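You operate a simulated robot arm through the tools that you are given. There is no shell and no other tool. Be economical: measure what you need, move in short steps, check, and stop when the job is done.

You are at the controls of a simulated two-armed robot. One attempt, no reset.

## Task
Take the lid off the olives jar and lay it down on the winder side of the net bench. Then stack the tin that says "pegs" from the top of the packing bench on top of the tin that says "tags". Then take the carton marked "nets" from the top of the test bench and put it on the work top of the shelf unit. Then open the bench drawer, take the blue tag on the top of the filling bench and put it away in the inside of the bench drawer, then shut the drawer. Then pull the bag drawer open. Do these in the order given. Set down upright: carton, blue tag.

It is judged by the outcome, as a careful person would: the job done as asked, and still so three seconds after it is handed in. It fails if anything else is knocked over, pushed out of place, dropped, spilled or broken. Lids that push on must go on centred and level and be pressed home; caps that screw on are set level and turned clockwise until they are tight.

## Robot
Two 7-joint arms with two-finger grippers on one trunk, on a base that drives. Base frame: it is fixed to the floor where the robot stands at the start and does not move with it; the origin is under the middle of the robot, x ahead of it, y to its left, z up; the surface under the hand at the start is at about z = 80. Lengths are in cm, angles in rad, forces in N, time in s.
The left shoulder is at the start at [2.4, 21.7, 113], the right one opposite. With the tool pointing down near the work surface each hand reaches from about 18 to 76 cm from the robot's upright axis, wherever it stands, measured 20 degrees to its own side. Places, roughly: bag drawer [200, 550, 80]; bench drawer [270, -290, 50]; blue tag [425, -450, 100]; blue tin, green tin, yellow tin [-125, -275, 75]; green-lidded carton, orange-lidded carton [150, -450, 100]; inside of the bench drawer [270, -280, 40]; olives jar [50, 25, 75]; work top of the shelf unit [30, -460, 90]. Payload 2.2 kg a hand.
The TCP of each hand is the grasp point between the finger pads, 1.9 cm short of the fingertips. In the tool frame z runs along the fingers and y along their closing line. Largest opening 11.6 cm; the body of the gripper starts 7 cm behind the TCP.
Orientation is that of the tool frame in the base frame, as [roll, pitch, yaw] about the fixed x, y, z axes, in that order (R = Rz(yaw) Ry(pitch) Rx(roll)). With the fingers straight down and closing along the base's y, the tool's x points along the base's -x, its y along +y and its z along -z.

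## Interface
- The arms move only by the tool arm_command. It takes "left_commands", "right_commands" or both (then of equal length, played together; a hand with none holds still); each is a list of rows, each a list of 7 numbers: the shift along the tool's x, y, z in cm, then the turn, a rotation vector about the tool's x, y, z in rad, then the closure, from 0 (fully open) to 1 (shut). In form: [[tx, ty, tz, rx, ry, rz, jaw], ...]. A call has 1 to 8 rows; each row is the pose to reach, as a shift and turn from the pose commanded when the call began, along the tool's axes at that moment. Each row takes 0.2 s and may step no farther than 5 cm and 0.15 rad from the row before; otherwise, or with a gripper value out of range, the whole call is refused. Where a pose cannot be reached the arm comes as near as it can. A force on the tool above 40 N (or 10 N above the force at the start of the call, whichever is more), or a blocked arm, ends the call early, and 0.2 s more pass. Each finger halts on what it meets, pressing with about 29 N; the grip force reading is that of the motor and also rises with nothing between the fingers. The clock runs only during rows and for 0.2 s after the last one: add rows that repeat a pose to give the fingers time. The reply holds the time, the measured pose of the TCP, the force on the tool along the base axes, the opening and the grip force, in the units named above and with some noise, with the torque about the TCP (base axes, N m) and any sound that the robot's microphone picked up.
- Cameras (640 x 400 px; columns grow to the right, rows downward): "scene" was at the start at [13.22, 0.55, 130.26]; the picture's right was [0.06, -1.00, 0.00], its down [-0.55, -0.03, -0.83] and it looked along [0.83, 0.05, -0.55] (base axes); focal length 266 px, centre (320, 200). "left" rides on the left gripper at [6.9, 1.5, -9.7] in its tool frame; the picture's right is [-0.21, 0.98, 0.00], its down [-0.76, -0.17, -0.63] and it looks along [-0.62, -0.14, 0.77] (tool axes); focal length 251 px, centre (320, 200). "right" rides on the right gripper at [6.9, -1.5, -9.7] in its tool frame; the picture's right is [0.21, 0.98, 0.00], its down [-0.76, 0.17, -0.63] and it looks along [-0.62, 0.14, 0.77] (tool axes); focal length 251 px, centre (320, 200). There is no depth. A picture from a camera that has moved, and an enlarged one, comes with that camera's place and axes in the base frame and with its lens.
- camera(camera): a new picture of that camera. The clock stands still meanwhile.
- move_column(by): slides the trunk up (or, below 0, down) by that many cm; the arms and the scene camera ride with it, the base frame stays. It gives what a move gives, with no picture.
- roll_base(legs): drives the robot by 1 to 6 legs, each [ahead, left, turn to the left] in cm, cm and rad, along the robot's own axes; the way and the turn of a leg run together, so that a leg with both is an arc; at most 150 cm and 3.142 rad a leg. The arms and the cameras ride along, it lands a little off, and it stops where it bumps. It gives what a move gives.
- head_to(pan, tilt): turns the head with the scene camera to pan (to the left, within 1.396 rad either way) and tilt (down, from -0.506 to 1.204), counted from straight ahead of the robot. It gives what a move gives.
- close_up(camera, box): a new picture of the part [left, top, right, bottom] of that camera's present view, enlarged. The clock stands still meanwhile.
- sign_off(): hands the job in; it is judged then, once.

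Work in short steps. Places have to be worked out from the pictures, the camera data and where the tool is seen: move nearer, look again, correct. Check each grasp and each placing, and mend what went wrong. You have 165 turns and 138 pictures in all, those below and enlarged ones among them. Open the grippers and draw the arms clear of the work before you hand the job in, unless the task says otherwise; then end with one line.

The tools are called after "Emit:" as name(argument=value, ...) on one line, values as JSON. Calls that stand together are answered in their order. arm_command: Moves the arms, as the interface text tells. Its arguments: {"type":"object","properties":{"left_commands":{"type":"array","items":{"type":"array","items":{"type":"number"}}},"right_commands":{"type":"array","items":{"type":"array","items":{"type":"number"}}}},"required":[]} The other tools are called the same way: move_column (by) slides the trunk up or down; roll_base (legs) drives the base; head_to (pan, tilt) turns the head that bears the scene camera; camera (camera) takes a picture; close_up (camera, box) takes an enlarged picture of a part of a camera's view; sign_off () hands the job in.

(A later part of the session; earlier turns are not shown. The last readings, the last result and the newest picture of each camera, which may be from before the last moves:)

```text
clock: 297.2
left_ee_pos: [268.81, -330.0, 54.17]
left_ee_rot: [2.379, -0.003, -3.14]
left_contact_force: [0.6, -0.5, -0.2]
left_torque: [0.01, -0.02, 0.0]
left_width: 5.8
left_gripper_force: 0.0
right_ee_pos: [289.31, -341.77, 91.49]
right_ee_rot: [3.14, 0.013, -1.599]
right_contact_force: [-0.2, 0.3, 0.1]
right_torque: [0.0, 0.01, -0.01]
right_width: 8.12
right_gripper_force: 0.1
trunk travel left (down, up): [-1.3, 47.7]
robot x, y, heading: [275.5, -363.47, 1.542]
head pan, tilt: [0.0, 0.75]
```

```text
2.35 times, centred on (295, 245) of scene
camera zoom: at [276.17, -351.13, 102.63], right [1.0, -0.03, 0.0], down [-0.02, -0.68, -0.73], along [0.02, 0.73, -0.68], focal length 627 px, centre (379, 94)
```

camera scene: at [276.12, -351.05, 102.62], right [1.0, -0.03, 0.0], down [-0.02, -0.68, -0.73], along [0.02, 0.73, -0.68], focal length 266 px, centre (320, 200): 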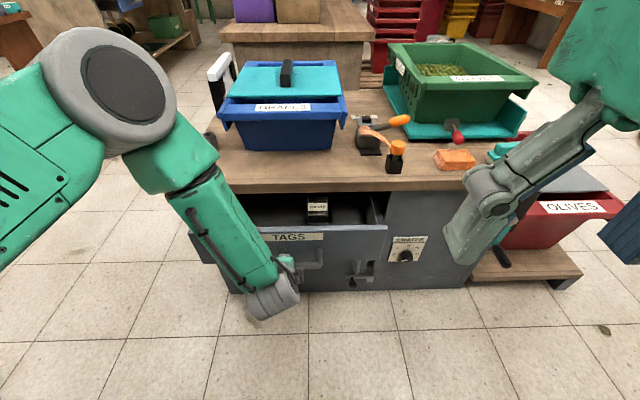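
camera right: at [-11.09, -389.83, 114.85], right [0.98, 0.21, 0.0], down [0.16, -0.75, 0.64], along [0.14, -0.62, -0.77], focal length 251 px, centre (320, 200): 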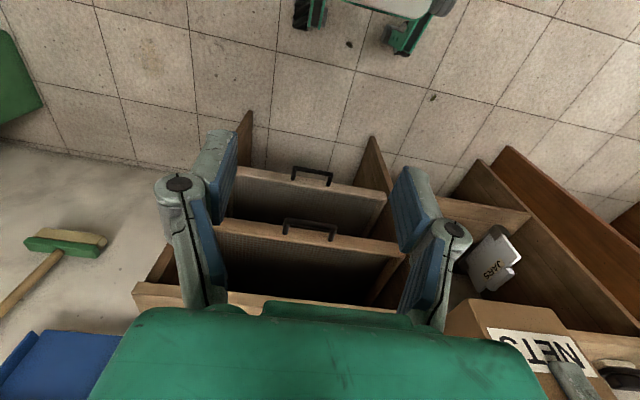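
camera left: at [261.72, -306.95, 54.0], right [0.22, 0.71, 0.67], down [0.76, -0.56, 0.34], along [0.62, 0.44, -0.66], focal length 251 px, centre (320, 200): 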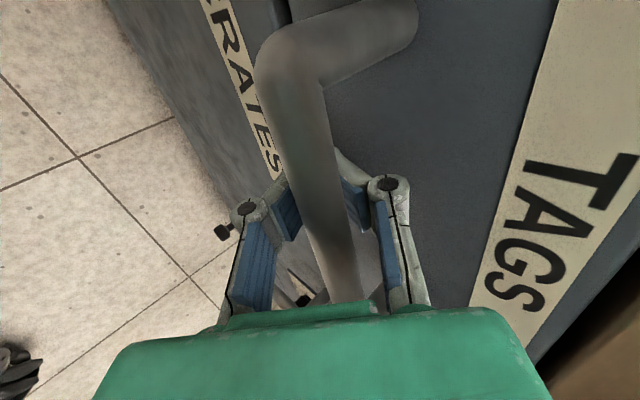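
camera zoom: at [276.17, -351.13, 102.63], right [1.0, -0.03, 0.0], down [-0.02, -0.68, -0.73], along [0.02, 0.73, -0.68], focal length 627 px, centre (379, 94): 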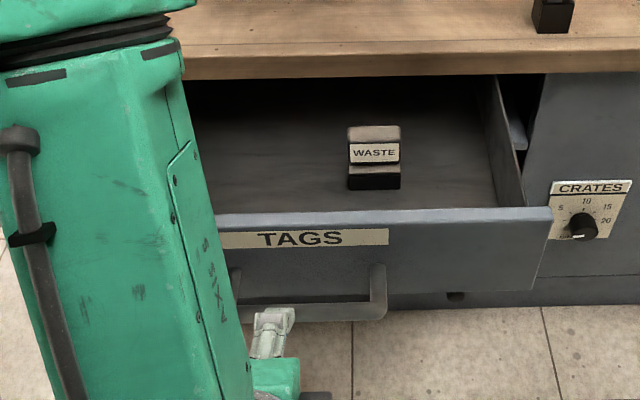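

The hand is clear of the open drawer. I back off 22 cm and fold the left arm back to its upright carrying pose.

Emit:
roll_base(legs=[[-22, 0, 0]])

Emit:
arm_command(left_commands=[[1.5, 2.6, -2.7, 0, 0, 0, 0.5], [3.5, 5.2, -5.5, 0, 0, 0, 0.5], [5.5, 7.8, -8.2, 0, 0, 0, 0.5], [7.5, 10.4, -11, 0, 0, 0, 0.5], [9.5, 13, -13.7, 0, 0, 0, 0.5], [11.5, 15.6, -16.4, 0, 0, 0, 0.5], [13, 18.2, -19, 0, 0, 0, 0.5], [14, 20.6, -21.8, 0, 0, 0, 0.5]])

Emit:
arm_command(left_commands=[[0, 0, 0, 0.13, 0, 0, 0.5], [0, 0, 0, 0.26, 0, 0, 0.5], [0, 0, 0, 0.39, 0, 0, 0.5], [0, 0, 0, 0.52, 0, 0, 0.5], [0, 0, 0, 0.65, 0, 0, 0.5], [0, 0, 0, 0.76, 0, 0, 0.5]])

Emit:
arm_command(left_commands=[[0, 0, 0, 0, 0, -0.13, 0.5], [0, 0, 0, 0, 0, -0.26, 0.5], [0, 0, 0, 0, 0, -0.39, 0.5], [0, 0, 0, 0, 0, -0.52, 0.5], [0, 0, 0, 0, 0, -0.65, 0.5], [0, 0, 0, 0, 0, -0.78, 0.5], [0, 0, 0, 0, 0, -0.91, 0.5], [0, 0, 0, 0, 0, -1.04, 0.5]])

Emit:
arm_command(left_commands=[[0, 0, 0, 0, 0, -0.13, 0.5], [0, 0, 0, 0, 0, -0.26, 0.5], [0, 0, 0, 0, 0, -0.39, 0.5], [0, 0, 0, 0, 0, -0.52, 0.5]])

Emit:
roll_base(legs=[[0, 0, -1.9]])

Emit:
head_to(pan=-0.1, tilt=0.35)

Emit:
camera(camera="scene")

```text
clock: 298.9
left_ee_pos: [268.11, -352.05, 54.06]
left_ee_rot: [2.382, -0.005, -3.139]
left_contact_force: [1.0, 0.6, 0.2]
left_torque: [-0.03, -0.01, -0.02]
left_width: 5.81
left_gripper_force: 0.0
right_ee_pos: [288.64, -364.06, 91.29]
right_ee_rot: [3.14, 0.014, -1.6]
right_contact_force: [0.1, -0.3, -0.6]
right_torque: [0.03, 0.0, 0.01]
right_width: 8.12
right_gripper_force: 0.0
trunk travel left (down, up): [-1.3, 47.7]
robot x, y, heading: [274.74, -385.55, 1.54]
head pan, tilt: [0.0, 0.75]
```

```text
clock: 300.7
left_ee_pos: [256.46, -347.76, 87.2]
left_ee_rot: [2.386, 0.001, -3.141]
left_contact_force: [-0.6, -0.3, -0.1]
left_torque: [-0.02, -0.01, 0.0]
left_width: 5.78
left_gripper_force: 0.0
left hand out of reach, approached as far as the arm can: row 2, 3, 4, 5, 6, 7, 8
right_ee_pos: [288.17, -363.93, 91.35]
right_ee_rot: [-3.137, 0.012, -1.601]
right_contact_force: [-0.9, -0.1, 0.0]
right_torque: [-0.03, -0.03, -0.03]
right_width: 8.12
right_gripper_force: 0.0
trunk travel left (down, up): [-1.3, 47.7]
robot x, y, heading: [275.28, -385.36, 1.536]
head pan, tilt: [0.0, 0.75]
```

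```text
clock: 302.1
left_ee_pos: [256.48, -347.74, 87.47]
left_ee_rot: [3.14, 0.0, 3.14]
left_contact_force: [0.4, 0.4, -0.1]
left_torque: [0.01, 0.0, 0.04]
left_width: 5.78
left_gripper_force: 0.0
right_ee_pos: [288.55, -363.88, 91.5]
right_ee_rot: [3.14, 0.015, -1.6]
right_contact_force: [-0.4, -0.3, 0.0]
right_torque: [-0.05, 0.0, 0.01]
right_width: 8.12
right_gripper_force: 0.0
trunk travel left (down, up): [-1.3, 47.7]
robot x, y, heading: [274.88, -385.38, 1.544]
head pan, tilt: [0.0, 0.75]
```

```text
clock: 303.9
left_ee_pos: [256.46, -347.6, 87.49]
left_ee_rot: [3.141, 0.0, -2.099]
left_contact_force: [0.3, 0.4, 0.0]
left_torque: [-0.04, -0.03, -0.03]
left_width: 5.82
left_gripper_force: 0.1
right_ee_pos: [288.51, -363.99, 91.42]
right_ee_rot: [3.141, 0.012, -1.599]
right_contact_force: [-0.4, 0.0, -0.1]
right_torque: [0.01, 0.01, 0.02]
right_width: 8.14
right_gripper_force: 0.2
trunk travel left (down, up): [-1.3, 47.7]
robot x, y, heading: [275.31, -385.75, 1.542]
head pan, tilt: [0.0, 0.75]
```

```text
clock: 304.9
left_ee_pos: [256.36, -347.75, 87.46]
left_ee_rot: [3.14, 0.002, -1.579]
left_contact_force: [0.0, -0.2, 0.9]
left_torque: [0.0, 0.05, 0.02]
left_width: 5.81
left_gripper_force: 0.1
right_ee_pos: [288.5, -363.93, 91.46]
right_ee_rot: [3.141, 0.015, -1.601]
right_contact_force: [-0.2, -0.6, 0.4]
right_torque: [0.0, 0.01, 0.01]
right_width: 8.08
right_gripper_force: 0.0
trunk travel left (down, up): [-1.3, 47.7]
robot x, y, heading: [275.05, -385.46, 1.545]
head pan, tilt: [0.0, 0.75]
```

```text
clock: 309.9
left_ee_pos: [316.67, -381.33, 87.52]
left_ee_rot: [3.14, 0.001, 2.775]
left_contact_force: [1.1, 0.2, 0.2]
left_torque: [-0.02, -0.01, 0.0]
left_width: 5.8
left_gripper_force: 0.0
right_ee_pos: [290.11, -405.64, 91.5]
right_ee_rot: [3.14, 0.013, 2.752]
right_contact_force: [-0.5, 0.6, -0.4]
right_torque: [0.02, 0.03, -0.01]
right_width: 8.13
right_gripper_force: 0.1
trunk travel left (down, up): [-1.3, 47.7]
robot x, y, heading: [274.91, -385.43, -0.392]
head pan, tilt: [0.0, 0.75]
```

```text
clock: 310.8
left_ee_pos: [316.54, -381.26, 87.61]
left_ee_rot: [3.139, 0.004, 2.773]
left_contact_force: [1.2, 0.6, 0.7]
left_torque: [-0.02, 0.0, 0.0]
left_width: 5.79
left_gripper_force: 0.0
right_ee_pos: [290.21, -405.68, 91.43]
right_ee_rot: [3.141, 0.015, 2.753]
right_contact_force: [-0.3, -0.5, -0.5]
right_torque: [-0.02, 0.01, -0.01]
right_width: 8.14
right_gripper_force: 0.0
trunk travel left (down, up): [-1.3, 47.7]
robot x, y, heading: [274.82, -385.38, -0.388]
head pan, tilt: [-0.099, 0.351]
```

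```text
34 pictures are left
camera scene: at [286.94, -391.44, 106.18], right [-0.47, -0.88, 0.0], down [-0.31, 0.16, -0.94], along [0.83, -0.44, -0.35], focal length 266 px, centre (320, 200)
```

scene: 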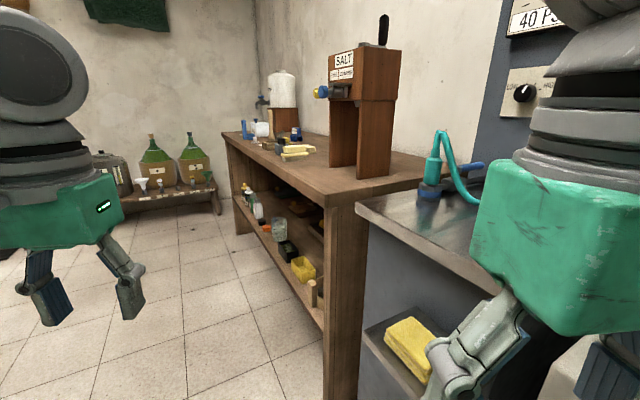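

Emit:
close_up(camera="scene", box=[215, 60, 345, 180])

```text
3.33 times, centred on (280, 120) of scene
camera zoom: at [286.94, -391.44, 106.18], right [-0.47, -0.88, 0.0], down [-0.31, 0.16, -0.94], along [0.83, -0.44, -0.35], focal length 888 px, centre (453, 467)
```

zoom: 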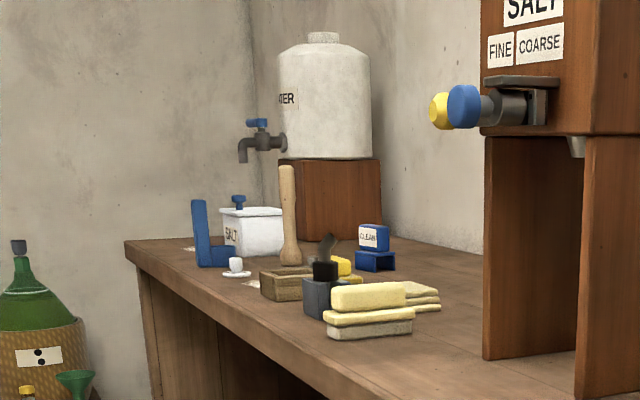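

The blue tag ("CLEAN") stands on the filling bench near [423, -449], bench top z≈86, front edge y≈-418. I raise the trunk and drive to stand before it.

Emit:
move_column(by=19)

Emit:
roll_base(legs=[[0, 0, 0.41], [132, 0, 0], [0, 0, -1.57]])

Emit:
head_to(pan=0.25, tilt=0.55)

Emit:
camera(camera="scene")

```text
clock: 312.9
left_ee_pos: [316.65, -381.29, 106.6]
left_ee_rot: [3.14, 0.003, 2.773]
left_contact_force: [-0.1, -0.2, 0.4]
left_torque: [0.02, 0.01, 0.0]
left_width: 5.8
left_gripper_force: 0.0
right_ee_pos: [290.05, -405.66, 110.49]
right_ee_rot: [-3.141, 0.017, 2.754]
right_contact_force: [0.2, 0.5, -0.3]
right_torque: [0.02, -0.01, 0.01]
right_width: 8.13
right_gripper_force: 0.1
trunk travel left (down, up): [-20.3, 28.7]
robot x, y, heading: [275.14, -385.44, -0.39]
head pan, tilt: [-0.099, 0.351]
```

```text
clock: 324.5
left_ee_pos: [427.5, -418.21, 106.6]
left_ee_rot: [3.141, 0.004, 1.62]
left_contact_force: [0.0, 0.3, -0.2]
left_torque: [-0.04, 0.0, 0.05]
left_width: 5.78
left_gripper_force: 0.2
right_ee_pos: [394.38, -403.89, 110.39]
right_ee_rot: [-3.141, 0.016, 1.6]
right_contact_force: [0.6, -0.5, -0.7]
right_torque: [0.01, -0.01, 0.02]
right_width: 8.14
right_gripper_force: 0.1
trunk travel left (down, up): [-20.3, 28.7]
robot x, y, heading: [406.68, -381.9, -1.544]
head pan, tilt: [-0.099, 0.351]
```

```text
clock: 325.4
left_ee_pos: [427.35, -418.18, 106.54]
left_ee_rot: [3.139, 0.003, 1.619]
left_contact_force: [0.6, 0.5, 0.5]
left_torque: [0.02, 0.0, 0.0]
left_width: 5.77
left_gripper_force: 0.1
right_ee_pos: [394.55, -403.86, 110.53]
right_ee_rot: [-3.141, 0.017, 1.601]
right_contact_force: [0.0, 0.4, 1.0]
right_torque: [-0.01, 0.01, 0.01]
right_width: 8.12
right_gripper_force: 0.1
trunk travel left (down, up): [-20.3, 28.7]
robot x, y, heading: [406.46, -381.71, -1.543]
head pan, tilt: [0.25, 0.55]
```

```text
32 pictures are left
camera scene: at [409.38, -394.66, 123.37], right [-0.96, -0.27, 0.0], down [-0.14, 0.5, -0.85], along [0.23, -0.82, -0.52], focal length 266 px, centre (320, 200)
```

scene: 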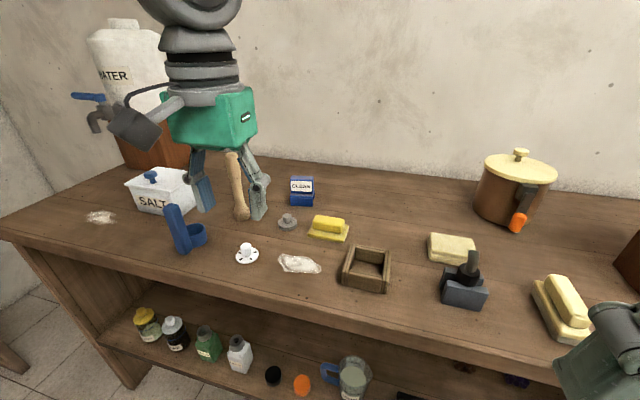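

The CLEAN tag is at about [430, -449.7], top z≈94; a pestle stands at [441, -440]. I move the left hand above the tag, keeping left-hand clearance from the pestle, and look from the wrist.

Emit:
arm_command(left_commands=[[-3, -0.3, 0, 0, 0, 0, 0.3], [-7, -0.8, 0, 0, 0, 0, 0.15], [-11, -1.2, 0, 0, 0, 0.02, 0.15], [-15, -1.5, 0, 0, 0, 0.04, 0.15], [-19, -1.5, 0, 0, 0, 0.05, 0.15], [-23, -1.5, 0, 0, 0, 0.05, 0.15], [-27, -1.2, 0, 0, 0, 0.05, 0.15], [-29.5, -0.5, 1, 0, 0, 0.05, 0.15]])

Emit:
camera(camera="left")

```text
clock: 327.2
left_ee_pos: [428.36, -448.01, 105.57]
left_ee_rot: [3.138, 0.002, 1.57]
left_contact_force: [0.5, 0.3, 0.4]
left_torque: [0.01, -0.01, 0.0]
left_width: 9.85
left_gripper_force: 0.1
right_ee_pos: [394.33, -403.92, 110.41]
right_ee_rot: [-3.141, 0.01, 1.601]
right_contact_force: [-0.5, 1.0, -0.8]
right_torque: [0.01, 0.0, 0.04]
right_width: 8.11
right_gripper_force: 0.1
trunk travel left (down, up): [-20.3, 28.7]
robot x, y, heading: [407.05, -381.54, -1.54]
head pan, tilt: [0.25, 0.55]
```

```text
31 pictures are left
camera left: at [429.74, -441.03, 115.21], right [0.98, -0.22, 0.0], down [-0.17, -0.75, 0.63], along [-0.14, -0.62, -0.77], focal length 251 px, centre (320, 200)
```

left: 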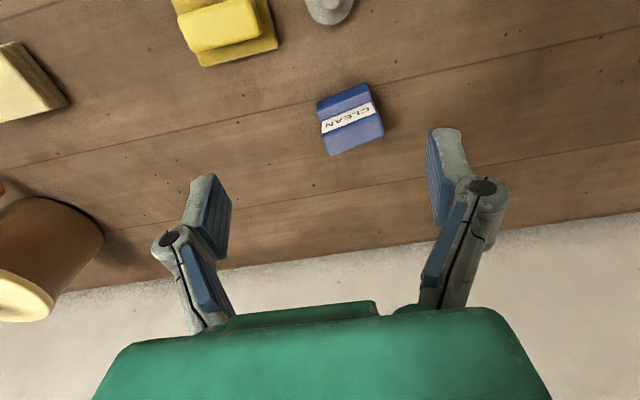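

The tag's top is at about [430.6, -451.3], turned slightly (≈0.12 rad). I align the hand and go down around it to z≈91.

Emit:
arm_command(left_commands=[[-1.5, 1.1, 1, 0, 0, -0.06, 0.15], [-3.1, 2.2, 3, 0, 0, -0.12, 0.15], [-3.1, 2.2, 6, 0, 0, -0.12, 0.15], [-3.1, 2.2, 9, 0, 0, -0.12, 0.15], [-3.1, 2.2, 12, 0, 0, -0.12, 0.15], [-3.1, 2.2, 13.5, 0, 0, -0.12, 0.15], [-3.1, 2.2, 13.5, 0, 0, -0.12, 0.15]])

Emit:
camera(camera="left")

Emit:
close_up(camera="scene", box=[220, 80, 380, 240])

```text
clock: 328.8
left_ee_pos: [430.48, -450.93, 92.25]
left_ee_rot: [3.141, 0.005, 1.69]
left_contact_force: [-1.2, 0.4, 0.2]
left_torque: [0.01, -0.01, -0.02]
left_width: 9.84
left_gripper_force: 0.0
right_ee_pos: [394.42, -403.83, 110.33]
right_ee_rot: [3.14, 0.013, 1.6]
right_contact_force: [-0.6, -0.7, 0.5]
right_torque: [0.02, 0.01, 0.02]
right_width: 8.13
right_gripper_force: 0.0
trunk travel left (down, up): [-20.3, 28.7]
robot x, y, heading: [406.86, -381.8, -1.548]
head pan, tilt: [0.25, 0.55]
```

```text
30 pictures are left
camera left: at [431.06, -443.8, 101.79], right [1.0, -0.1, 0.0], down [-0.08, -0.77, 0.64], along [-0.06, -0.63, -0.77], focal length 251 px, centre (320, 200)
```

left: 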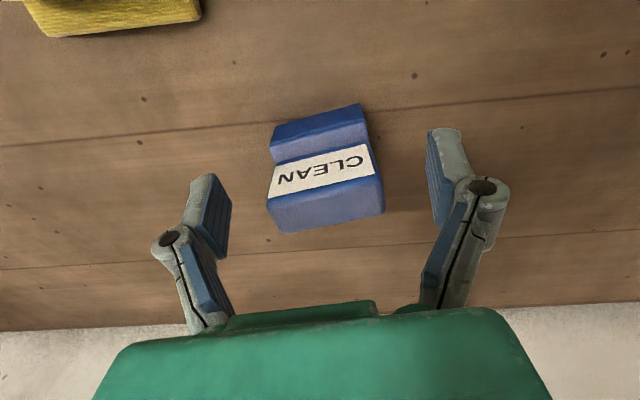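

```text
2.50 times, centred on (300, 160) of scene
camera zoom: at [409.33, -394.86, 123.35], right [-0.96, -0.27, 0.0], down [-0.14, 0.51, -0.85], along [0.23, -0.82, -0.53], focal length 666 px, centre (370, 300)
```

zoom: 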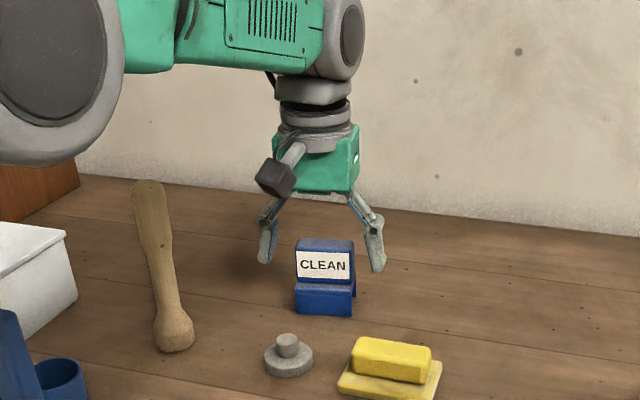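

The tag is centred between the fingers. I lower 1.2 cm and close on it.

Emit:
arm_command(left_commands=[[0, 0.2, 0.6, 0, 0, 0, 0.15], [0, 0.3, 1.3, 0, 0, 0, 0.2], [0, 0.3, 1.3, 0, 0, 0, 0.35], [0, 0.3, 1.3, 0, 0, 0, 0.5], [0, 0.3, 1.3, 0, 0, 0, 0.65], [0, 0.3, 1.3, 0, 0, 0, 0.7], [0, 0.3, 1.3, 0, 0, 0, 0.7]])

Emit:
camera(camera="left")

```text
clock: 330.4
left_ee_pos: [430.91, -450.87, 90.94]
left_ee_rot: [3.14, 0.003, 1.689]
left_contact_force: [0.6, 0.1, 0.2]
left_torque: [-0.03, -0.02, 0.0]
left_width: 5.86
left_gripper_force: 29.5
right_ee_pos: [394.41, -403.94, 110.39]
right_ee_rot: [-3.141, 0.012, 1.602]
right_contact_force: [0.2, -0.7, -0.1]
right_torque: [-0.01, 0.01, 0.0]
right_width: 8.1
right_gripper_force: 0.1
trunk travel left (down, up): [-20.3, 28.7]
robot x, y, heading: [406.65, -381.95, -1.542]
head pan, tilt: [0.25, 0.55]
```

```text
28 pictures are left
camera left: at [431.43, -443.76, 100.46], right [1.0, -0.1, 0.0], down [-0.08, -0.77, 0.64], along [-0.06, -0.63, -0.77], focal length 251 px, centre (320, 200)
```

left: 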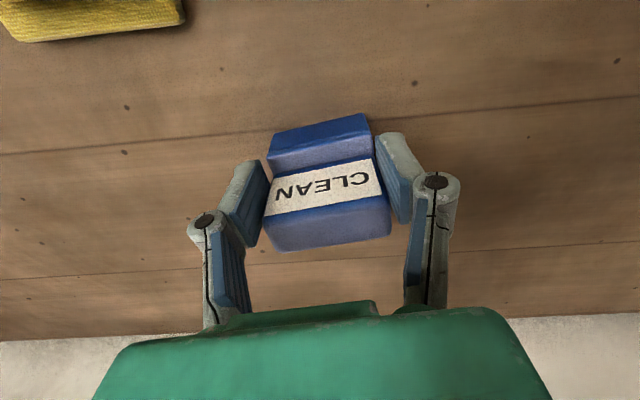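

Good grip (5.9 cm). I lift straight up and then draw it back toward the robot.

Emit:
arm_command(left_commands=[[0, 0, -0.5, 0, 0, 0, 0.85], [0, 0, -2, 0, 0, 0, 0.85], [0, 0, -5, 0, 0, 0, 0.85], [0, 0, -8, 0, 0, 0, 0.85], [0, 0, -11, 0, 0, 0, 0.85], [0, 0, -14, 0, 0, 0, 0.85], [0, 0, -17, 0, 0, 0, 0.85], [0, 0, -18, 0, 0, 0, 0.85]])

Emit:
arm_command(left_commands=[[3, -0.5, 0, 0, 0, 0.02, 0.85], [7, -1, 0, 0, 0, 0.04, 0.85], [11, -1.5, 0, 0, 0, 0.06, 0.85], [15, -2, 0, 0, 0, 0.08, 0.85], [19, -2, 0, 0, 0, 0.1, 0.85], [23, -2, 0, 0, 0, 0.11, 0.85], [27, -2, 0, 0, 0, 0.11, 0.85], [30, -2, 0, 0, 0, 0.11, 0.85]])

Emit:
roll_base(legs=[[-15, 0, 0]])

Emit:
camera(camera="scene")

```text
clock: 332.2
left_ee_pos: [431.38, -449.44, 108.54]
left_ee_rot: [3.141, 0.002, 1.69]
left_contact_force: [0.8, 0.0, -1.5]
left_torque: [-0.01, -0.02, -0.04]
left_width: 5.87
left_gripper_force: 28.4
left hand out of reach, approached as far as the arm can: row 6, 7, 8
right_ee_pos: [394.49, -403.78, 110.43]
right_ee_rot: [3.14, 0.013, 1.6]
right_contact_force: [-0.6, -1.0, -0.6]
right_torque: [0.0, -0.01, 0.0]
right_width: 8.13
right_gripper_force: 0.1
trunk travel left (down, up): [-20.3, 28.7]
robot x, y, heading: [406.67, -382.22, -1.544]
head pan, tilt: [0.25, 0.55]
```

```text
clock: 334.0
left_ee_pos: [420.78, -445.6, 113.85]
left_ee_rot: [3.137, 0.004, 1.579]
left_contact_force: [-0.8, 0.2, -0.3]
left_torque: [0.03, -0.01, 0.04]
left_width: 5.87
left_gripper_force: 28.9
left hand out of reach, approached as far as the arm can: row 1, 2, 3, 4, 5, 6, 7, 8
right_ee_pos: [394.17, -403.85, 110.4]
right_ee_rot: [3.14, 0.013, 1.601]
right_contact_force: [-0.6, -0.8, 0.2]
right_torque: [-0.01, 0.0, 0.0]
right_width: 8.09
right_gripper_force: 0.0
trunk travel left (down, up): [-20.3, 28.7]
robot x, y, heading: [406.71, -381.82, -1.544]
head pan, tilt: [0.25, 0.55]
```

```text
clock: 335.3
left_ee_pos: [420.68, -430.81, 113.92]
left_ee_rot: [3.137, 0.003, 1.583]
left_contact_force: [0.2, 0.5, -0.6]
left_torque: [0.01, 0.0, -0.01]
left_width: 5.83
left_gripper_force: 29.4
right_ee_pos: [394.01, -388.91, 110.42]
right_ee_rot: [3.139, 0.012, 1.601]
right_contact_force: [0.4, -0.2, 1.0]
right_torque: [0.04, 0.02, -0.02]
right_width: 8.12
right_gripper_force: 0.1
trunk travel left (down, up): [-20.3, 28.7]
robot x, y, heading: [405.72, -367.17, -1.537]
head pan, tilt: [0.25, 0.55]
```

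```text
27 pictures are left
camera scene: at [408.89, -380.0, 123.35], right [-0.96, -0.28, 0.0], down [-0.14, 0.51, -0.85], along [0.24, -0.82, -0.53], focal length 266 px, centre (320, 200)
```

scene: 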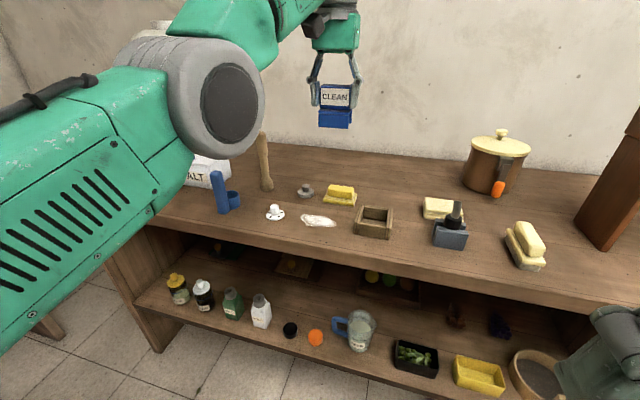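

The tag is held well; the arm was at its reach limit so it didn't retract. I command the retraction again, a bit lower.

Emit:
arm_command(left_commands=[[3, 0.5, 1, 0, 0, 0, 0.85], [6, 1, 2, 0, 0, 0, 0.85], [10, 2, 3, 0, 0, 0, 0.85], [14, 3, 4, 0, 0, 0, 0.85], [18, 4, 5, 0, 0, 0, 0.85], [22, 5, 6, 0, 0, 0, 0.85], [25, 6, 7, 0, 0, 0, 0.85], [27, 6, 7, 0, 0, 0, 0.85]])

Emit:
move_column(by=-3)

```text
clock: 337.1
left_ee_pos: [420.6, -430.57, 114.13]
left_ee_rot: [3.138, 0.005, 1.582]
left_contact_force: [0.2, 0.2, 0.3]
left_torque: [-0.02, -0.01, -0.01]
left_width: 5.86
left_gripper_force: 28.7
left hand out of reach, approached as far as the arm can: row 1, 2, 3, 4, 5, 6, 7, 8
right_ee_pos: [393.95, -388.7, 110.34]
right_ee_rot: [3.14, 0.01, 1.603]
right_contact_force: [0.7, 0.4, 0.6]
right_torque: [0.01, -0.02, 0.04]
right_width: 8.14
right_gripper_force: 0.1
trunk travel left (down, up): [-20.3, 28.7]
robot x, y, heading: [406.01, -366.92, -1.54]
head pan, tilt: [0.25, 0.55]
```

```text
clock: 337.9
left_ee_pos: [420.64, -430.54, 111.28]
left_ee_rot: [3.138, 0.007, 1.582]
left_contact_force: [0.5, 0.3, -0.6]
left_torque: [0.02, -0.01, -0.02]
left_width: 5.88
left_gripper_force: 28.6
right_ee_pos: [393.93, -388.6, 107.34]
right_ee_rot: [3.141, 0.01, 1.601]
right_contact_force: [-0.4, 1.3, 0.1]
right_torque: [-0.04, -0.01, -0.04]
right_width: 8.13
right_gripper_force: 0.0
trunk travel left (down, up): [-17.3, 31.7]
robot x, y, heading: [406.51, -366.91, -1.542]
head pan, tilt: [0.25, 0.55]
```

The arm solver seems stuck near its stretched limit. I try a plain lowering move first to free the elbow (the hand is over bench space with the tag bottom at about z=106).

Emit:
arm_command(left_commands=[[0, 0, 1, 0, 0, 0, 0.85], [0, 0, 2, 0, 0, 0, 0.85], [0, 0, 3, 0, 0, 0, 0.85], [0, 0, 4, 0, 0, 0, 0.85], [0, 0, 5, 0, 0, 0, 0.85]])

Emit:
arm_command(left_commands=[[2, 0, 0, 0, 0, 0, 0.85], [4, 0, 0, 0, 0, 0, 0.85], [6, 0, 0, 0, 0, 0, 0.85]])

```text
clock: 339.1
left_ee_pos: [420.29, -432.47, 106.88]
left_ee_rot: [3.136, 0.003, 1.581]
left_contact_force: [-0.5, 0.2, -1.0]
left_torque: [0.01, -0.01, 0.0]
left_width: 5.84
left_gripper_force: 29.2
left hand out of reach, approached as far as the arm can: row 1, 2, 3, 4, 5
right_ee_pos: [393.94, -388.73, 107.33]
right_ee_rot: [3.139, 0.009, 1.6]
right_contact_force: [-0.7, 0.3, -0.2]
right_torque: [0.04, 0.01, 0.01]
right_width: 8.12
right_gripper_force: 0.0
trunk travel left (down, up): [-17.3, 31.7]
robot x, y, heading: [406.55, -367.31, -1.535]
head pan, tilt: [0.25, 0.55]
```

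```text
clock: 339.9
left_ee_pos: [419.23, -431.56, 108.59]
left_ee_rot: [3.137, 0.005, 1.581]
left_contact_force: [-0.2, -1.0, -0.4]
left_torque: [0.01, -0.02, 0.0]
left_width: 5.85
left_gripper_force: 28.8
left hand out of reach, approached as far as the arm can: row 1, 2, 3
right_ee_pos: [393.95, -388.86, 107.24]
right_ee_rot: [3.139, 0.009, 1.601]
right_contact_force: [0.6, -0.4, -0.5]
right_torque: [0.01, 0.02, 0.01]
right_width: 8.12
right_gripper_force: 0.0
trunk travel left (down, up): [-17.3, 31.7]
robot x, y, heading: [406.33, -366.97, -1.538]
head pan, tilt: [0.25, 0.55]
```

It slides along its reach limit rather than bending. I try a combined move: left, back and down in larger steps.

Emit:
arm_command(left_commands=[[2.5, 2.5, 3, 0, 0, 0, 0.85], [5, 5, 6, 0, 0, 0, 0.85], [7.5, 7.5, 9, 0, 0, 0, 0.85], [10, 9, 12, 0, 0, 0, 0.85], [13, 9, 15, 0, 0, 0, 0.85], [16, 9, 17, 0, 0, 0, 0.85]])

Emit:
camera(camera="scene")

```text
clock: 341.3
left_ee_pos: [425.51, -436.47, 96.87]
left_ee_rot: [3.138, 0.006, 1.58]
left_contact_force: [-0.4, -0.3, -0.8]
left_torque: [0.03, 0.01, 0.0]
left_width: 5.83
left_gripper_force: 28.9
left hand out of reach, approached as far as the arm can: row 1, 2, 3, 4, 5, 6
right_ee_pos: [393.86, -388.66, 107.33]
right_ee_rot: [3.141, 0.009, 1.601]
right_contact_force: [-0.2, -0.8, 0.4]
right_torque: [0.0, -0.01, 0.0]
right_width: 8.12
right_gripper_force: 0.1
trunk travel left (down, up): [-17.3, 31.7]
robot x, y, heading: [406.41, -367.21, -1.543]
head pan, tilt: [0.25, 0.55]
```

```text
26 pictures are left
camera scene: at [408.87, -380.0, 120.35], right [-0.96, -0.28, 0.0], down [-0.14, 0.51, -0.85], along [0.24, -0.82, -0.53], focal length 266 px, centre (320, 200)
```

scene: 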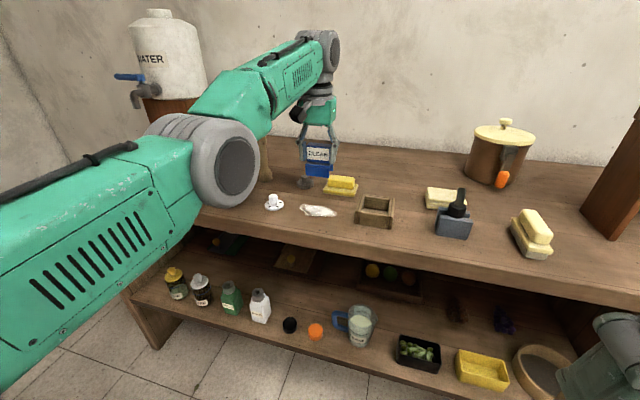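

The arm remains stretched; I'd rather free it away from the bench. I raise the column 8 cm for clearance and back off 45 cm.

Emit:
move_column(by=8)

Emit:
roll_base(legs=[[-42, 0, 0]])

Emit:
move_column(by=-8)

Emit:
arm_command(left_commands=[[1, 0, 4, 0, 0, 0, 0.85], [2, 0, 8.5, 0, 0, 0, 0.85], [3, 0, 13, 0, 0, 0, 0.85], [4, 0, 17.5, 0, 0, 0, 0.85], [6, 0, 22, 0, 0, 0, 0.85], [9, 0, 25, 0, 0, 0, 0.85], [13, 0, 27, 0, 0, 0, 0.85], [17, 0, 28, 0, 0, 0, 0.85]])

```text
clock: 342.4
left_ee_pos: [425.62, -436.49, 104.85]
left_ee_rot: [3.138, 0.004, 1.582]
left_contact_force: [0.0, -0.2, -0.6]
left_torque: [0.02, 0.0, -0.01]
left_width: 5.83
left_gripper_force: 28.8
right_ee_pos: [393.9, -388.71, 115.19]
right_ee_rot: [3.141, 0.009, 1.6]
right_contact_force: [-0.4, -0.1, -0.2]
right_torque: [0.05, 0.0, 0.0]
right_width: 8.1
right_gripper_force: 0.0
trunk travel left (down, up): [-25.3, 23.7]
robot x, y, heading: [406.34, -366.84, -1.539]
head pan, tilt: [0.25, 0.55]
```

```text
clock: 345.0
left_ee_pos: [424.2, -394.39, 104.93]
left_ee_rot: [3.14, 0.006, 1.579]
left_contact_force: [-0.4, 0.5, 0.0]
left_torque: [0.0, -0.01, 0.01]
left_width: 5.84
left_gripper_force: 29.1
right_ee_pos: [392.75, -346.52, 115.19]
right_ee_rot: [3.141, 0.008, 1.6]
right_contact_force: [-0.3, 0.3, 0.4]
right_torque: [0.01, -0.01, -0.02]
right_width: 8.13
right_gripper_force: 0.1
trunk travel left (down, up): [-25.3, 23.7]
robot x, y, heading: [404.75, -324.97, -1.544]
head pan, tilt: [0.25, 0.55]
```

```text
clock: 346.2
left_ee_pos: [424.2, -394.23, 97.18]
left_ee_rot: [3.137, 0.005, 1.579]
left_contact_force: [0.7, -0.1, 0.6]
left_torque: [-0.02, -0.04, 0.01]
left_width: 5.85
left_gripper_force: 29.1
right_ee_pos: [392.72, -346.31, 107.35]
right_ee_rot: [-3.141, 0.004, 1.598]
right_contact_force: [-0.5, -0.4, 0.0]
right_torque: [-0.01, 0.0, -0.01]
right_width: 8.08
right_gripper_force: 0.0
trunk travel left (down, up): [-17.3, 31.7]
robot x, y, heading: [405.18, -324.7, -1.547]
head pan, tilt: [0.25, 0.55]
```

```text
clock: 348.0
left_ee_pos: [420.66, -393.5, 66.21]
left_ee_rot: [3.139, 0.006, 1.577]
left_contact_force: [-0.3, 0.0, 0.0]
left_torque: [0.01, -0.01, -0.01]
left_width: 5.84
left_gripper_force: 29.4
left hand out of reach, approached as far as the arm can: row 1, 2, 3, 4, 5, 6, 7, 8
right_ee_pos: [392.5, -346.26, 107.35]
right_ee_rot: [3.141, 0.002, 1.599]
right_contact_force: [-0.1, 0.2, 0.7]
right_torque: [0.01, -0.01, 0.01]
right_width: 8.12
right_gripper_force: 0.0
trunk travel left (down, up): [-17.3, 31.7]
robot x, y, heading: [405.4, -324.75, -1.538]
head pan, tilt: [0.25, 0.55]
```

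My stacked commands have likely run the commanded pose past the robot. I now command upward motion (which bends the elbow the right way) and watch.

Emit:
arm_command(left_commands=[[0, -0.5, -4.5, 0, 0, 0, 0.85], [0, -1, -9, 0, 0, 0, 0.85], [0, -2, -13.5, 0, 0, 0, 0.85], [0, -3, -18, 0, 0, 0, 0.85], [0, -4, -22.5, 0, 0, 0, 0.85], [0, -5, -27, 0, 0, 0, 0.85], [0, -6, -31.5, 0, 0, 0, 0.85], [0, -7, -36, 0, 0, 0, 0.85]])

Emit:
arm_command(left_commands=[[0, 0, -4.5, 0, 0, 0, 0.85], [0, 0, -9, 0, 0, 0, 0.85], [0, -1, -13, 0, 0, 0, 0.85], [0, -2, -17, 0, 0, 0, 0.85], [0, -3, -20, 0, 0, 0, 0.85]])

```text
clock: 349.8
left_ee_pos: [414.45, -390.96, 102.04]
left_ee_rot: [3.138, 0.008, 1.579]
left_contact_force: [-0.7, -0.4, -0.6]
left_torque: [-0.02, -0.04, 0.04]
left_width: 5.82
left_gripper_force: 29.7
left hand out of reach, approached as far as the arm can: row 1, 2, 3, 4, 5, 6, 7, 8
right_ee_pos: [392.68, -346.18, 107.31]
right_ee_rot: [3.139, 0.007, 1.599]
right_contact_force: [0.2, 1.1, 0.9]
right_torque: [-0.02, 0.0, 0.01]
right_width: 8.12
right_gripper_force: 0.1
trunk travel left (down, up): [-17.3, 31.7]
robot x, y, heading: [405.3, -324.87, -1.548]
head pan, tilt: [0.25, 0.55]
```

```text
clock: 351.0
left_ee_pos: [414.91, -385.52, 115.6]
left_ee_rot: [3.138, 0.007, 1.578]
left_contact_force: [-0.4, 0.3, -0.3]
left_torque: [0.02, 0.0, 0.0]
left_width: 5.83
left_gripper_force: 28.9
left hand out of reach, approached as far as the arm can: row 1, 2, 3, 4, 5
right_ee_pos: [392.6, -346.21, 107.22]
right_ee_rot: [3.141, 0.006, 1.598]
right_contact_force: [0.1, 0.0, -0.4]
right_torque: [-0.04, -0.01, 0.03]
right_width: 8.12
right_gripper_force: 0.0
trunk travel left (down, up): [-17.3, 31.7]
robot x, y, heading: [405.11, -325.07, -1.548]
head pan, tilt: [0.25, 0.55]
```

Radial retraction alone stays stuck at the straight elbow; earlier it freed when combined with a wrist turn. I try retraction together with a wrist rotation.

Emit:
arm_command(left_commands=[[1.5, 2, 1, 0, 0, -0.13, 0.85], [3, 4, 2, 0, 0, -0.26, 0.85], [5, 6, 3, 0, 0, -0.39, 0.85], [8, 8, 4, 0, 0, -0.52, 0.85], [11, 10, 5, 0, 0, -0.65, 0.85], [15, 12, 6, 0, 0, -0.78, 0.85], [19, 13, 7, 0, 0, -0.78, 0.85]])

Emit:
camera(camera="scene")

```text
clock: 352.6
left_ee_pos: [428.09, -366.13, 108.01]
left_ee_rot: [-3.134, 0.006, 2.356]
left_contact_force: [0.3, 0.2, -0.2]
left_torque: [-0.04, -0.02, 0.01]
left_width: 5.82
left_gripper_force: 28.9
right_ee_pos: [393.12, -346.08, 107.43]
right_ee_rot: [-3.138, 0.009, 1.596]
right_contact_force: [-0.5, -0.5, -0.1]
right_torque: [-0.04, 0.01, 0.03]
right_width: 8.12
right_gripper_force: 0.0
trunk travel left (down, up): [-17.3, 31.7]
robot x, y, heading: [405.06, -325.01, -1.544]
head pan, tilt: [0.25, 0.55]
```

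```text
25 pictures are left
camera scene: at [408.07, -337.65, 120.37], right [-0.96, -0.27, 0.0], down [-0.14, 0.5, -0.85], along [0.23, -0.82, -0.52], focal length 266 px, centre (320, 200)
```

scene: 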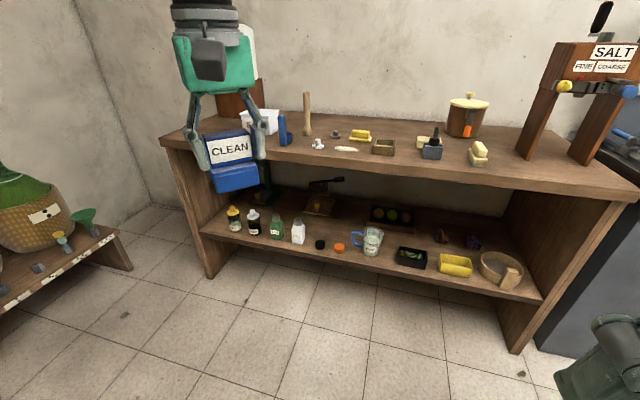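

The arm is free again with the tag in hand. I turn the wrist back, then drive round to stand before the open drawer.

Emit:
arm_command(left_commands=[[0, 0, 0, 0, 0, 0.13, 0.85], [0, 0, 0, 0, 0, 0.26, 0.85], [0, 0, 0, 0, 0, 0.39, 0.85], [0, 0, 0, 0, 0, 0.52, 0.85], [0, 0, 0, 0, 0, 0.65, 0.85], [0, 0, 0, 0, 0, 0.78, 0.85]])

Emit:
roll_base(legs=[[40, 0, 0], [0, 0, -1.6], [125, 0, 0], [0, 0, -1.57]])

Emit:
head_to(pan=0, tilt=0.8)

Emit:
camera(camera="scene")

```text
clock: 354.0
left_ee_pos: [427.17, -366.16, 107.97]
left_ee_rot: [3.138, 0.008, 1.576]
left_contact_force: [-0.7, -0.3, 0.0]
left_torque: [0.02, 0.01, -0.02]
left_width: 5.81
left_gripper_force: 29.5
right_ee_pos: [392.45, -346.24, 107.25]
right_ee_rot: [3.139, 0.008, 1.597]
right_contact_force: [-0.6, -0.8, 0.3]
right_torque: [-0.02, -0.03, 0.05]
right_width: 8.14
right_gripper_force: 0.1
trunk travel left (down, up): [-17.3, 31.7]
robot x, y, heading: [404.81, -325.2, -1.547]
head pan, tilt: [0.25, 0.55]
```

```text
clock: 370.3
left_ee_pos: [258.26, -320.95, 107.91]
left_ee_rot: [3.139, 0.009, -1.614]
left_contact_force: [0.1, -1.0, -0.3]
left_torque: [0.01, 0.03, 0.02]
left_width: 5.84
left_gripper_force: 29.3
right_ee_pos: [292.1, -342.61, 107.27]
right_ee_rot: [-3.142, 0.005, -1.594]
right_contact_force: [-0.7, -0.1, 0.0]
right_torque: [-0.02, 0.02, 0.0]
right_width: 8.11
right_gripper_force: 0.0
trunk travel left (down, up): [-17.3, 31.7]
robot x, y, heading: [278.51, -363.02, 1.545]
head pan, tilt: [0.25, 0.55]
```

```text
clock: 371.0
left_ee_pos: [258.28, -321.18, 108.06]
left_ee_rot: [3.14, 0.008, -1.613]
left_contact_force: [0.0, 0.1, 0.3]
left_torque: [0.0, 0.0, 0.02]
left_width: 5.84
left_gripper_force: 29.3
right_ee_pos: [292.03, -342.76, 107.28]
right_ee_rot: [-3.141, 0.006, -1.593]
right_contact_force: [0.0, 0.8, -0.2]
right_torque: [-0.05, 0.01, 0.03]
right_width: 8.1
right_gripper_force: 0.0
trunk travel left (down, up): [-17.3, 31.7]
robot x, y, heading: [278.86, -363.35, 1.543]
head pan, tilt: [0.0, 0.799]
```

```text
24 pictures are left
camera scene: at [279.0, -351.29, 118.23], right [1.0, -0.02, 0.0], down [-0.02, -0.72, -0.7], along [0.02, 0.7, -0.72], focal length 266 px, centre (320, 200)
```

scene: 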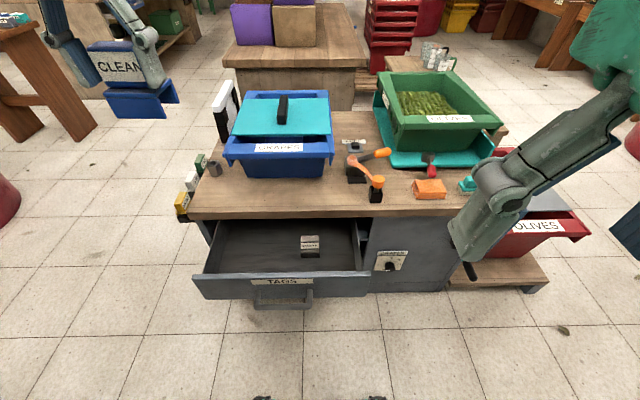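

I see the drawer interior; a good spot is about [259, -304.5], left of the WASTE tag. I lower the trunk, move the tag over the opening and descend partway.

Emit:
move_column(by=-15)

Emit:
arm_command(left_commands=[[-2, 0, 1, 0, 0, 0, 0.85], [-5, 0, 3, 0, 0, 0.01, 0.85], [-8.5, 0, 5, 0, 0, 0.02, 0.85], [-12, 0, 8, 0, 0, 0.03, 0.85], [-14.5, 0, 11.5, 0, 0, 0.04, 0.85], [-16.6, 0, 15, 0, 0, 0.04, 0.85], [-16.6, 0, 19, 0, 0, 0.04, 0.85], [-16.6, 0, 23, 0, 0, 0.04, 0.85]])

Emit:
camera(camera="scene")

Emit:
camera(camera="left")

```text
clock: 372.8
left_ee_pos: [258.24, -321.22, 93.1]
left_ee_rot: [3.141, 0.009, -1.615]
left_contact_force: [-0.3, 0.2, 0.3]
left_torque: [0.01, 0.0, 0.01]
left_width: 5.84
left_gripper_force: 29.4
right_ee_pos: [292.11, -342.78, 92.27]
right_ee_rot: [3.141, 0.005, -1.594]
right_contact_force: [-0.1, 0.2, -0.7]
right_torque: [-0.03, 0.01, 0.02]
right_width: 8.13
right_gripper_force: 0.1
trunk travel left (down, up): [-2.3, 46.7]
robot x, y, heading: [278.67, -363.48, 1.55]
head pan, tilt: [0.0, 0.799]
```

```text
clock: 374.6
left_ee_pos: [259.07, -304.15, 70.14]
left_ee_rot: [3.14, 0.01, -1.655]
left_contact_force: [-0.8, 0.8, 0.0]
left_torque: [-0.03, -0.02, 0.02]
left_width: 5.84
left_gripper_force: 29.2
right_ee_pos: [292.0, -342.58, 92.25]
right_ee_rot: [-3.141, 0.004, -1.593]
right_contact_force: [0.3, 0.4, 0.5]
right_torque: [-0.01, 0.02, -0.02]
right_width: 8.09
right_gripper_force: 0.0
trunk travel left (down, up): [-2.3, 46.7]
robot x, y, heading: [278.73, -363.33, 1.549]
head pan, tilt: [0.0, 0.799]
```

```text
23 pictures are left
camera scene: at [279.03, -351.13, 103.2], right [1.0, -0.02, 0.0], down [-0.02, -0.72, -0.69], along [0.02, 0.69, -0.72], focal length 266 px, centre (320, 200)
```

scene: 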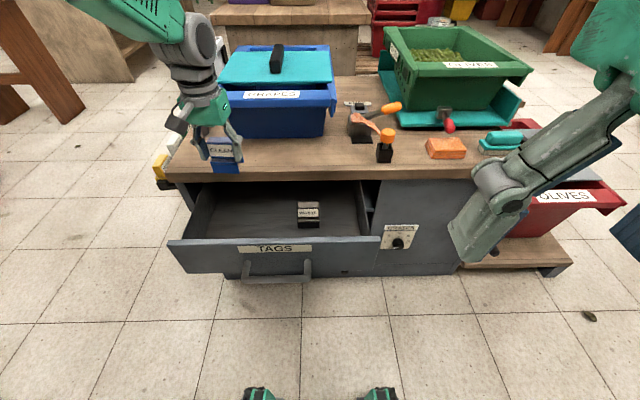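

```text
22 pictures are left
camera left: at [256.93, -311.08, 79.62], right [-0.96, 0.29, 0.0], down [0.23, 0.73, 0.64], along [0.18, 0.61, -0.77], focal length 251 px, centre (320, 200)
```

left: 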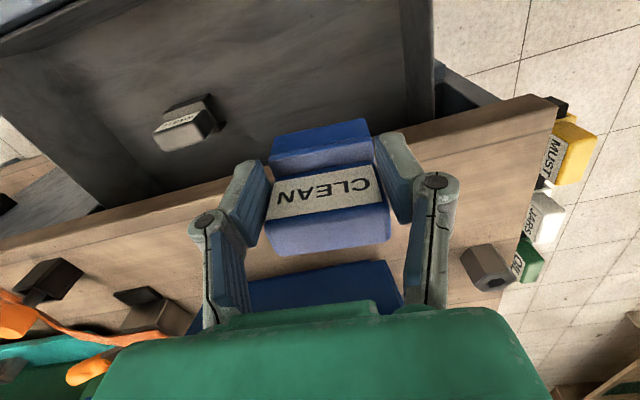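

The tag is over the opening, about 3 cm in front of the bench edge. I shift 1 cm toward the robot and lower it into the drawer to about z=49.

Emit:
arm_command(left_commands=[[1, 0, 2, 0, 0, 0, 0.85], [1.1, 0, 6, 0, 0, 0, 0.85], [1.1, 0, 10, 0, 0, 0, 0.85], [1.1, 0, 14, 0, 0, 0, 0.85], [1.1, 0, 18, 0, 0, 0, 0.85], [1.1, 0, 20.5, 0, 0, 0, 0.85], [1.1, 0, 20.5, 0, 0, 0, 0.85]])

Emit:
close_up(camera="scene", box=[140, 100, 380, 290])

```text
clock: 376.2
left_ee_pos: [258.73, -305.17, 49.91]
left_ee_rot: [3.135, 0.015, -1.653]
left_contact_force: [-3.9, 1.3, 20.7]
left_torque: [0.14, 0.12, 0.02]
left_width: 5.88
left_gripper_force: 29.5
right_ee_pos: [292.17, -342.83, 92.4]
right_ee_rot: [3.141, 0.008, -1.594]
right_contact_force: [0.6, 0.6, -0.6]
right_torque: [-0.02, 0.01, 0.03]
right_width: 8.11
right_gripper_force: 0.1
trunk travel left (down, up): [-2.3, 46.7]
robot x, y, heading: [278.78, -363.06, 1.547]
head pan, tilt: [0.0, 0.799]
```

```text
2.11 times, centred on (260, 195) of scene
camera zoom: at [279.12, -351.41, 103.27], right [1.0, -0.02, 0.0], down [-0.02, -0.72, -0.7], along [0.02, 0.7, -0.72], focal length 561 px, centre (446, 210)
```

zoom: 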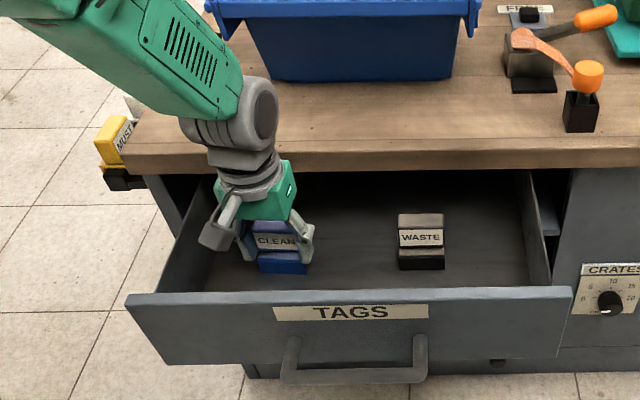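

The tag rests on the drawer floor (20 N up), standing level like WASTE beside it. I ease off, open the fingers and rise.

Emit:
arm_command(left_commands=[[0, 0, -0.3, 0, 0, 0, 0.85], [0, 0, -0.4, 0, 0, 0, 0.6], [0, 0, -0.4, 0, 0, 0, 0.45], [0, 0, -0.4, 0, 0, 0, 0.3], [0, 0, -0.4, 0, 0, 0, 0.3], [0, 0, -2, 0, 0, 0, 0.3], [0, 0, -6, 0, 0, 0, 0.3], [0, 0, -10, 0, 0, 0, 0.3]])

Emit:
arm_command(left_commands=[[0, 0, -4, 0, 0, 0, 0.3], [0, 0, -8, 0, 0, 0, 0.3], [2, 0, -12, 0, 0, 0, 0.3], [5, 0, -16, 0, 0, 0, 0.3], [9, 0, -18, 0, 0, 0, 0.3], [13, 0, -18, 0, 0, 0, 0.3], [17, 0, -18, 0, 0, 0, 0.3]])

Emit:
close_up(camera="scene", box=[140, 100, 380, 290])

```text
clock: 378.0
left_ee_pos: [258.91, -305.43, 59.62]
left_ee_rot: [3.138, 0.009, -1.653]
left_contact_force: [0.0, 0.6, 0.0]
left_torque: [0.05, 0.0, 0.01]
left_width: 8.09
left_gripper_force: 0.0
right_ee_pos: [292.09, -342.74, 92.2]
right_ee_rot: [3.14, 0.005, -1.594]
right_contact_force: [0.0, 0.4, -0.7]
right_torque: [0.04, -0.03, -0.01]
right_width: 8.15
right_gripper_force: 0.0
trunk travel left (down, up): [-2.3, 46.7]
robot x, y, heading: [278.56, -363.39, 1.55]
head pan, tilt: [0.0, 0.799]
```

```text
clock: 379.6
left_ee_pos: [257.5, -322.73, 77.62]
left_ee_rot: [3.139, 0.011, -1.654]
left_contact_force: [0.2, -0.5, -0.8]
left_torque: [-0.01, 0.03, -0.03]
left_width: 8.14
left_gripper_force: 0.1
right_ee_pos: [292.2, -342.88, 92.35]
right_ee_rot: [3.141, 0.007, -1.593]
right_contact_force: [0.0, -0.4, -0.4]
right_torque: [0.0, 0.03, -0.03]
right_width: 8.12
right_gripper_force: 0.1
trunk travel left (down, up): [-2.3, 46.7]
robot x, y, heading: [278.85, -363.33, 1.547]
head pan, tilt: [0.0, 0.799]
```

```text
2.11 times, centred on (260, 195) of scene
camera zoom: at [279.05, -351.41, 103.24], right [1.0, -0.02, 0.0], down [-0.02, -0.72, -0.7], along [0.02, 0.7, -0.72], focal length 561 px, centre (446, 210)
```

zoom: 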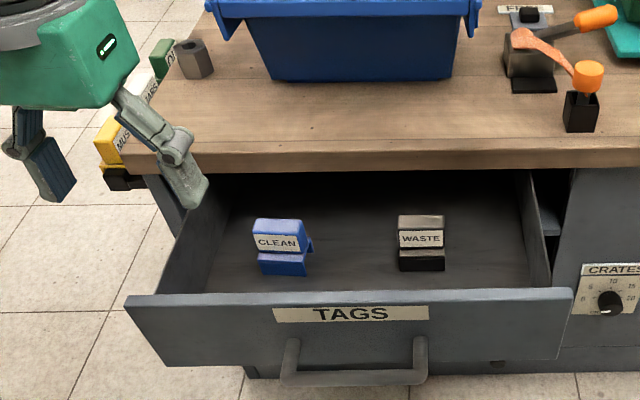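

CLEAN stands upright beside WASTE. Next I close the gripper, go in front of the handle bar, low at z≈45.5, to push the drawer shut.

Emit:
arm_command(left_commands=[[2, -2.5, 0, 0, 0, -0.02, 0.6], [4.5, -5.5, 2, 0, 0, -0.04, 1], [6.5, -8.5, 5, 0, 0, -0.06, 1], [8.5, -11, 8.5, 0, 0, -0.08, 1], [9, -12.6, 12.5, 0, 0, -0.083, 1], [9, -12.6, 17, 0, 0, -0.083, 1], [9, -12.6, 21.5, 0, 0, -0.083, 1], [9, -12.6, 26, 0, 0, -0.083, 1]])

Emit:
arm_command(left_commands=[[0, 0, 3, 0, 0, 0, 1], [0, 0, 6, 0, 0, 0, 1], [0, 0, 6, 0, 0, 0, 1]])

Emit:
camera(camera="scene")

```text
clock: 381.4
left_ee_pos: [269.17, -331.89, 53.83]
left_ee_rot: [-3.132, -0.015, -1.45]
left_contact_force: [0.1, 0.5, -0.3]
left_torque: [-0.1, -0.02, -0.12]
left_width: 0.0
left_gripper_force: 28.8
left hand out of reach, approached as far as the arm can: row 8
right_ee_pos: [292.18, -342.7, 92.17]
right_ee_rot: [3.141, 0.006, -1.593]
right_contact_force: [1.0, 0.4, -0.6]
right_torque: [0.05, 0.01, -0.04]
right_width: 8.1
right_gripper_force: 0.0
trunk travel left (down, up): [-2.3, 46.7]
robot x, y, heading: [278.56, -363.05, 1.548]
head pan, tilt: [0.0, 0.799]
```

```text
clock: 382.2
left_ee_pos: [269.08, -332.34, 47.32]
left_ee_rot: [3.137, 0.011, -1.573]
left_contact_force: [0.3, -0.7, 0.0]
left_torque: [-0.02, 0.01, -0.04]
left_width: 0.01
left_gripper_force: 28.4
right_ee_pos: [292.23, -342.71, 92.18]
right_ee_rot: [3.141, 0.004, -1.593]
right_contact_force: [-0.7, -0.6, -0.6]
right_torque: [-0.02, 0.0, 0.0]
right_width: 8.13
right_gripper_force: 0.1
trunk travel left (down, up): [-2.3, 46.7]
robot x, y, heading: [278.31, -363.52, 1.55]
head pan, tilt: [0.0, 0.799]
```

```text
19 pictures are left
camera scene: at [279.08, -351.28, 103.23], right [1.0, -0.02, 0.0], down [-0.02, -0.72, -0.7], along [0.02, 0.7, -0.72], focal length 266 px, centre (320, 200)
```

scene: 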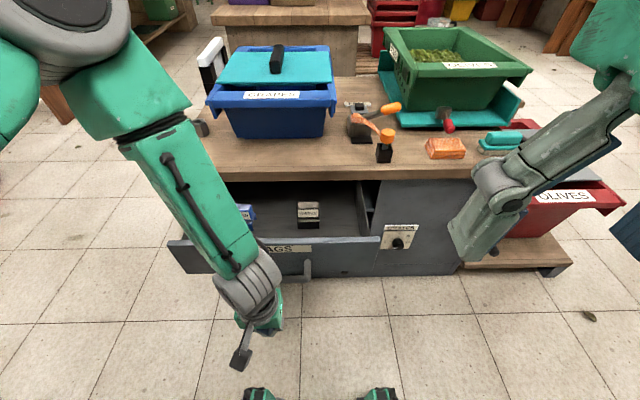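

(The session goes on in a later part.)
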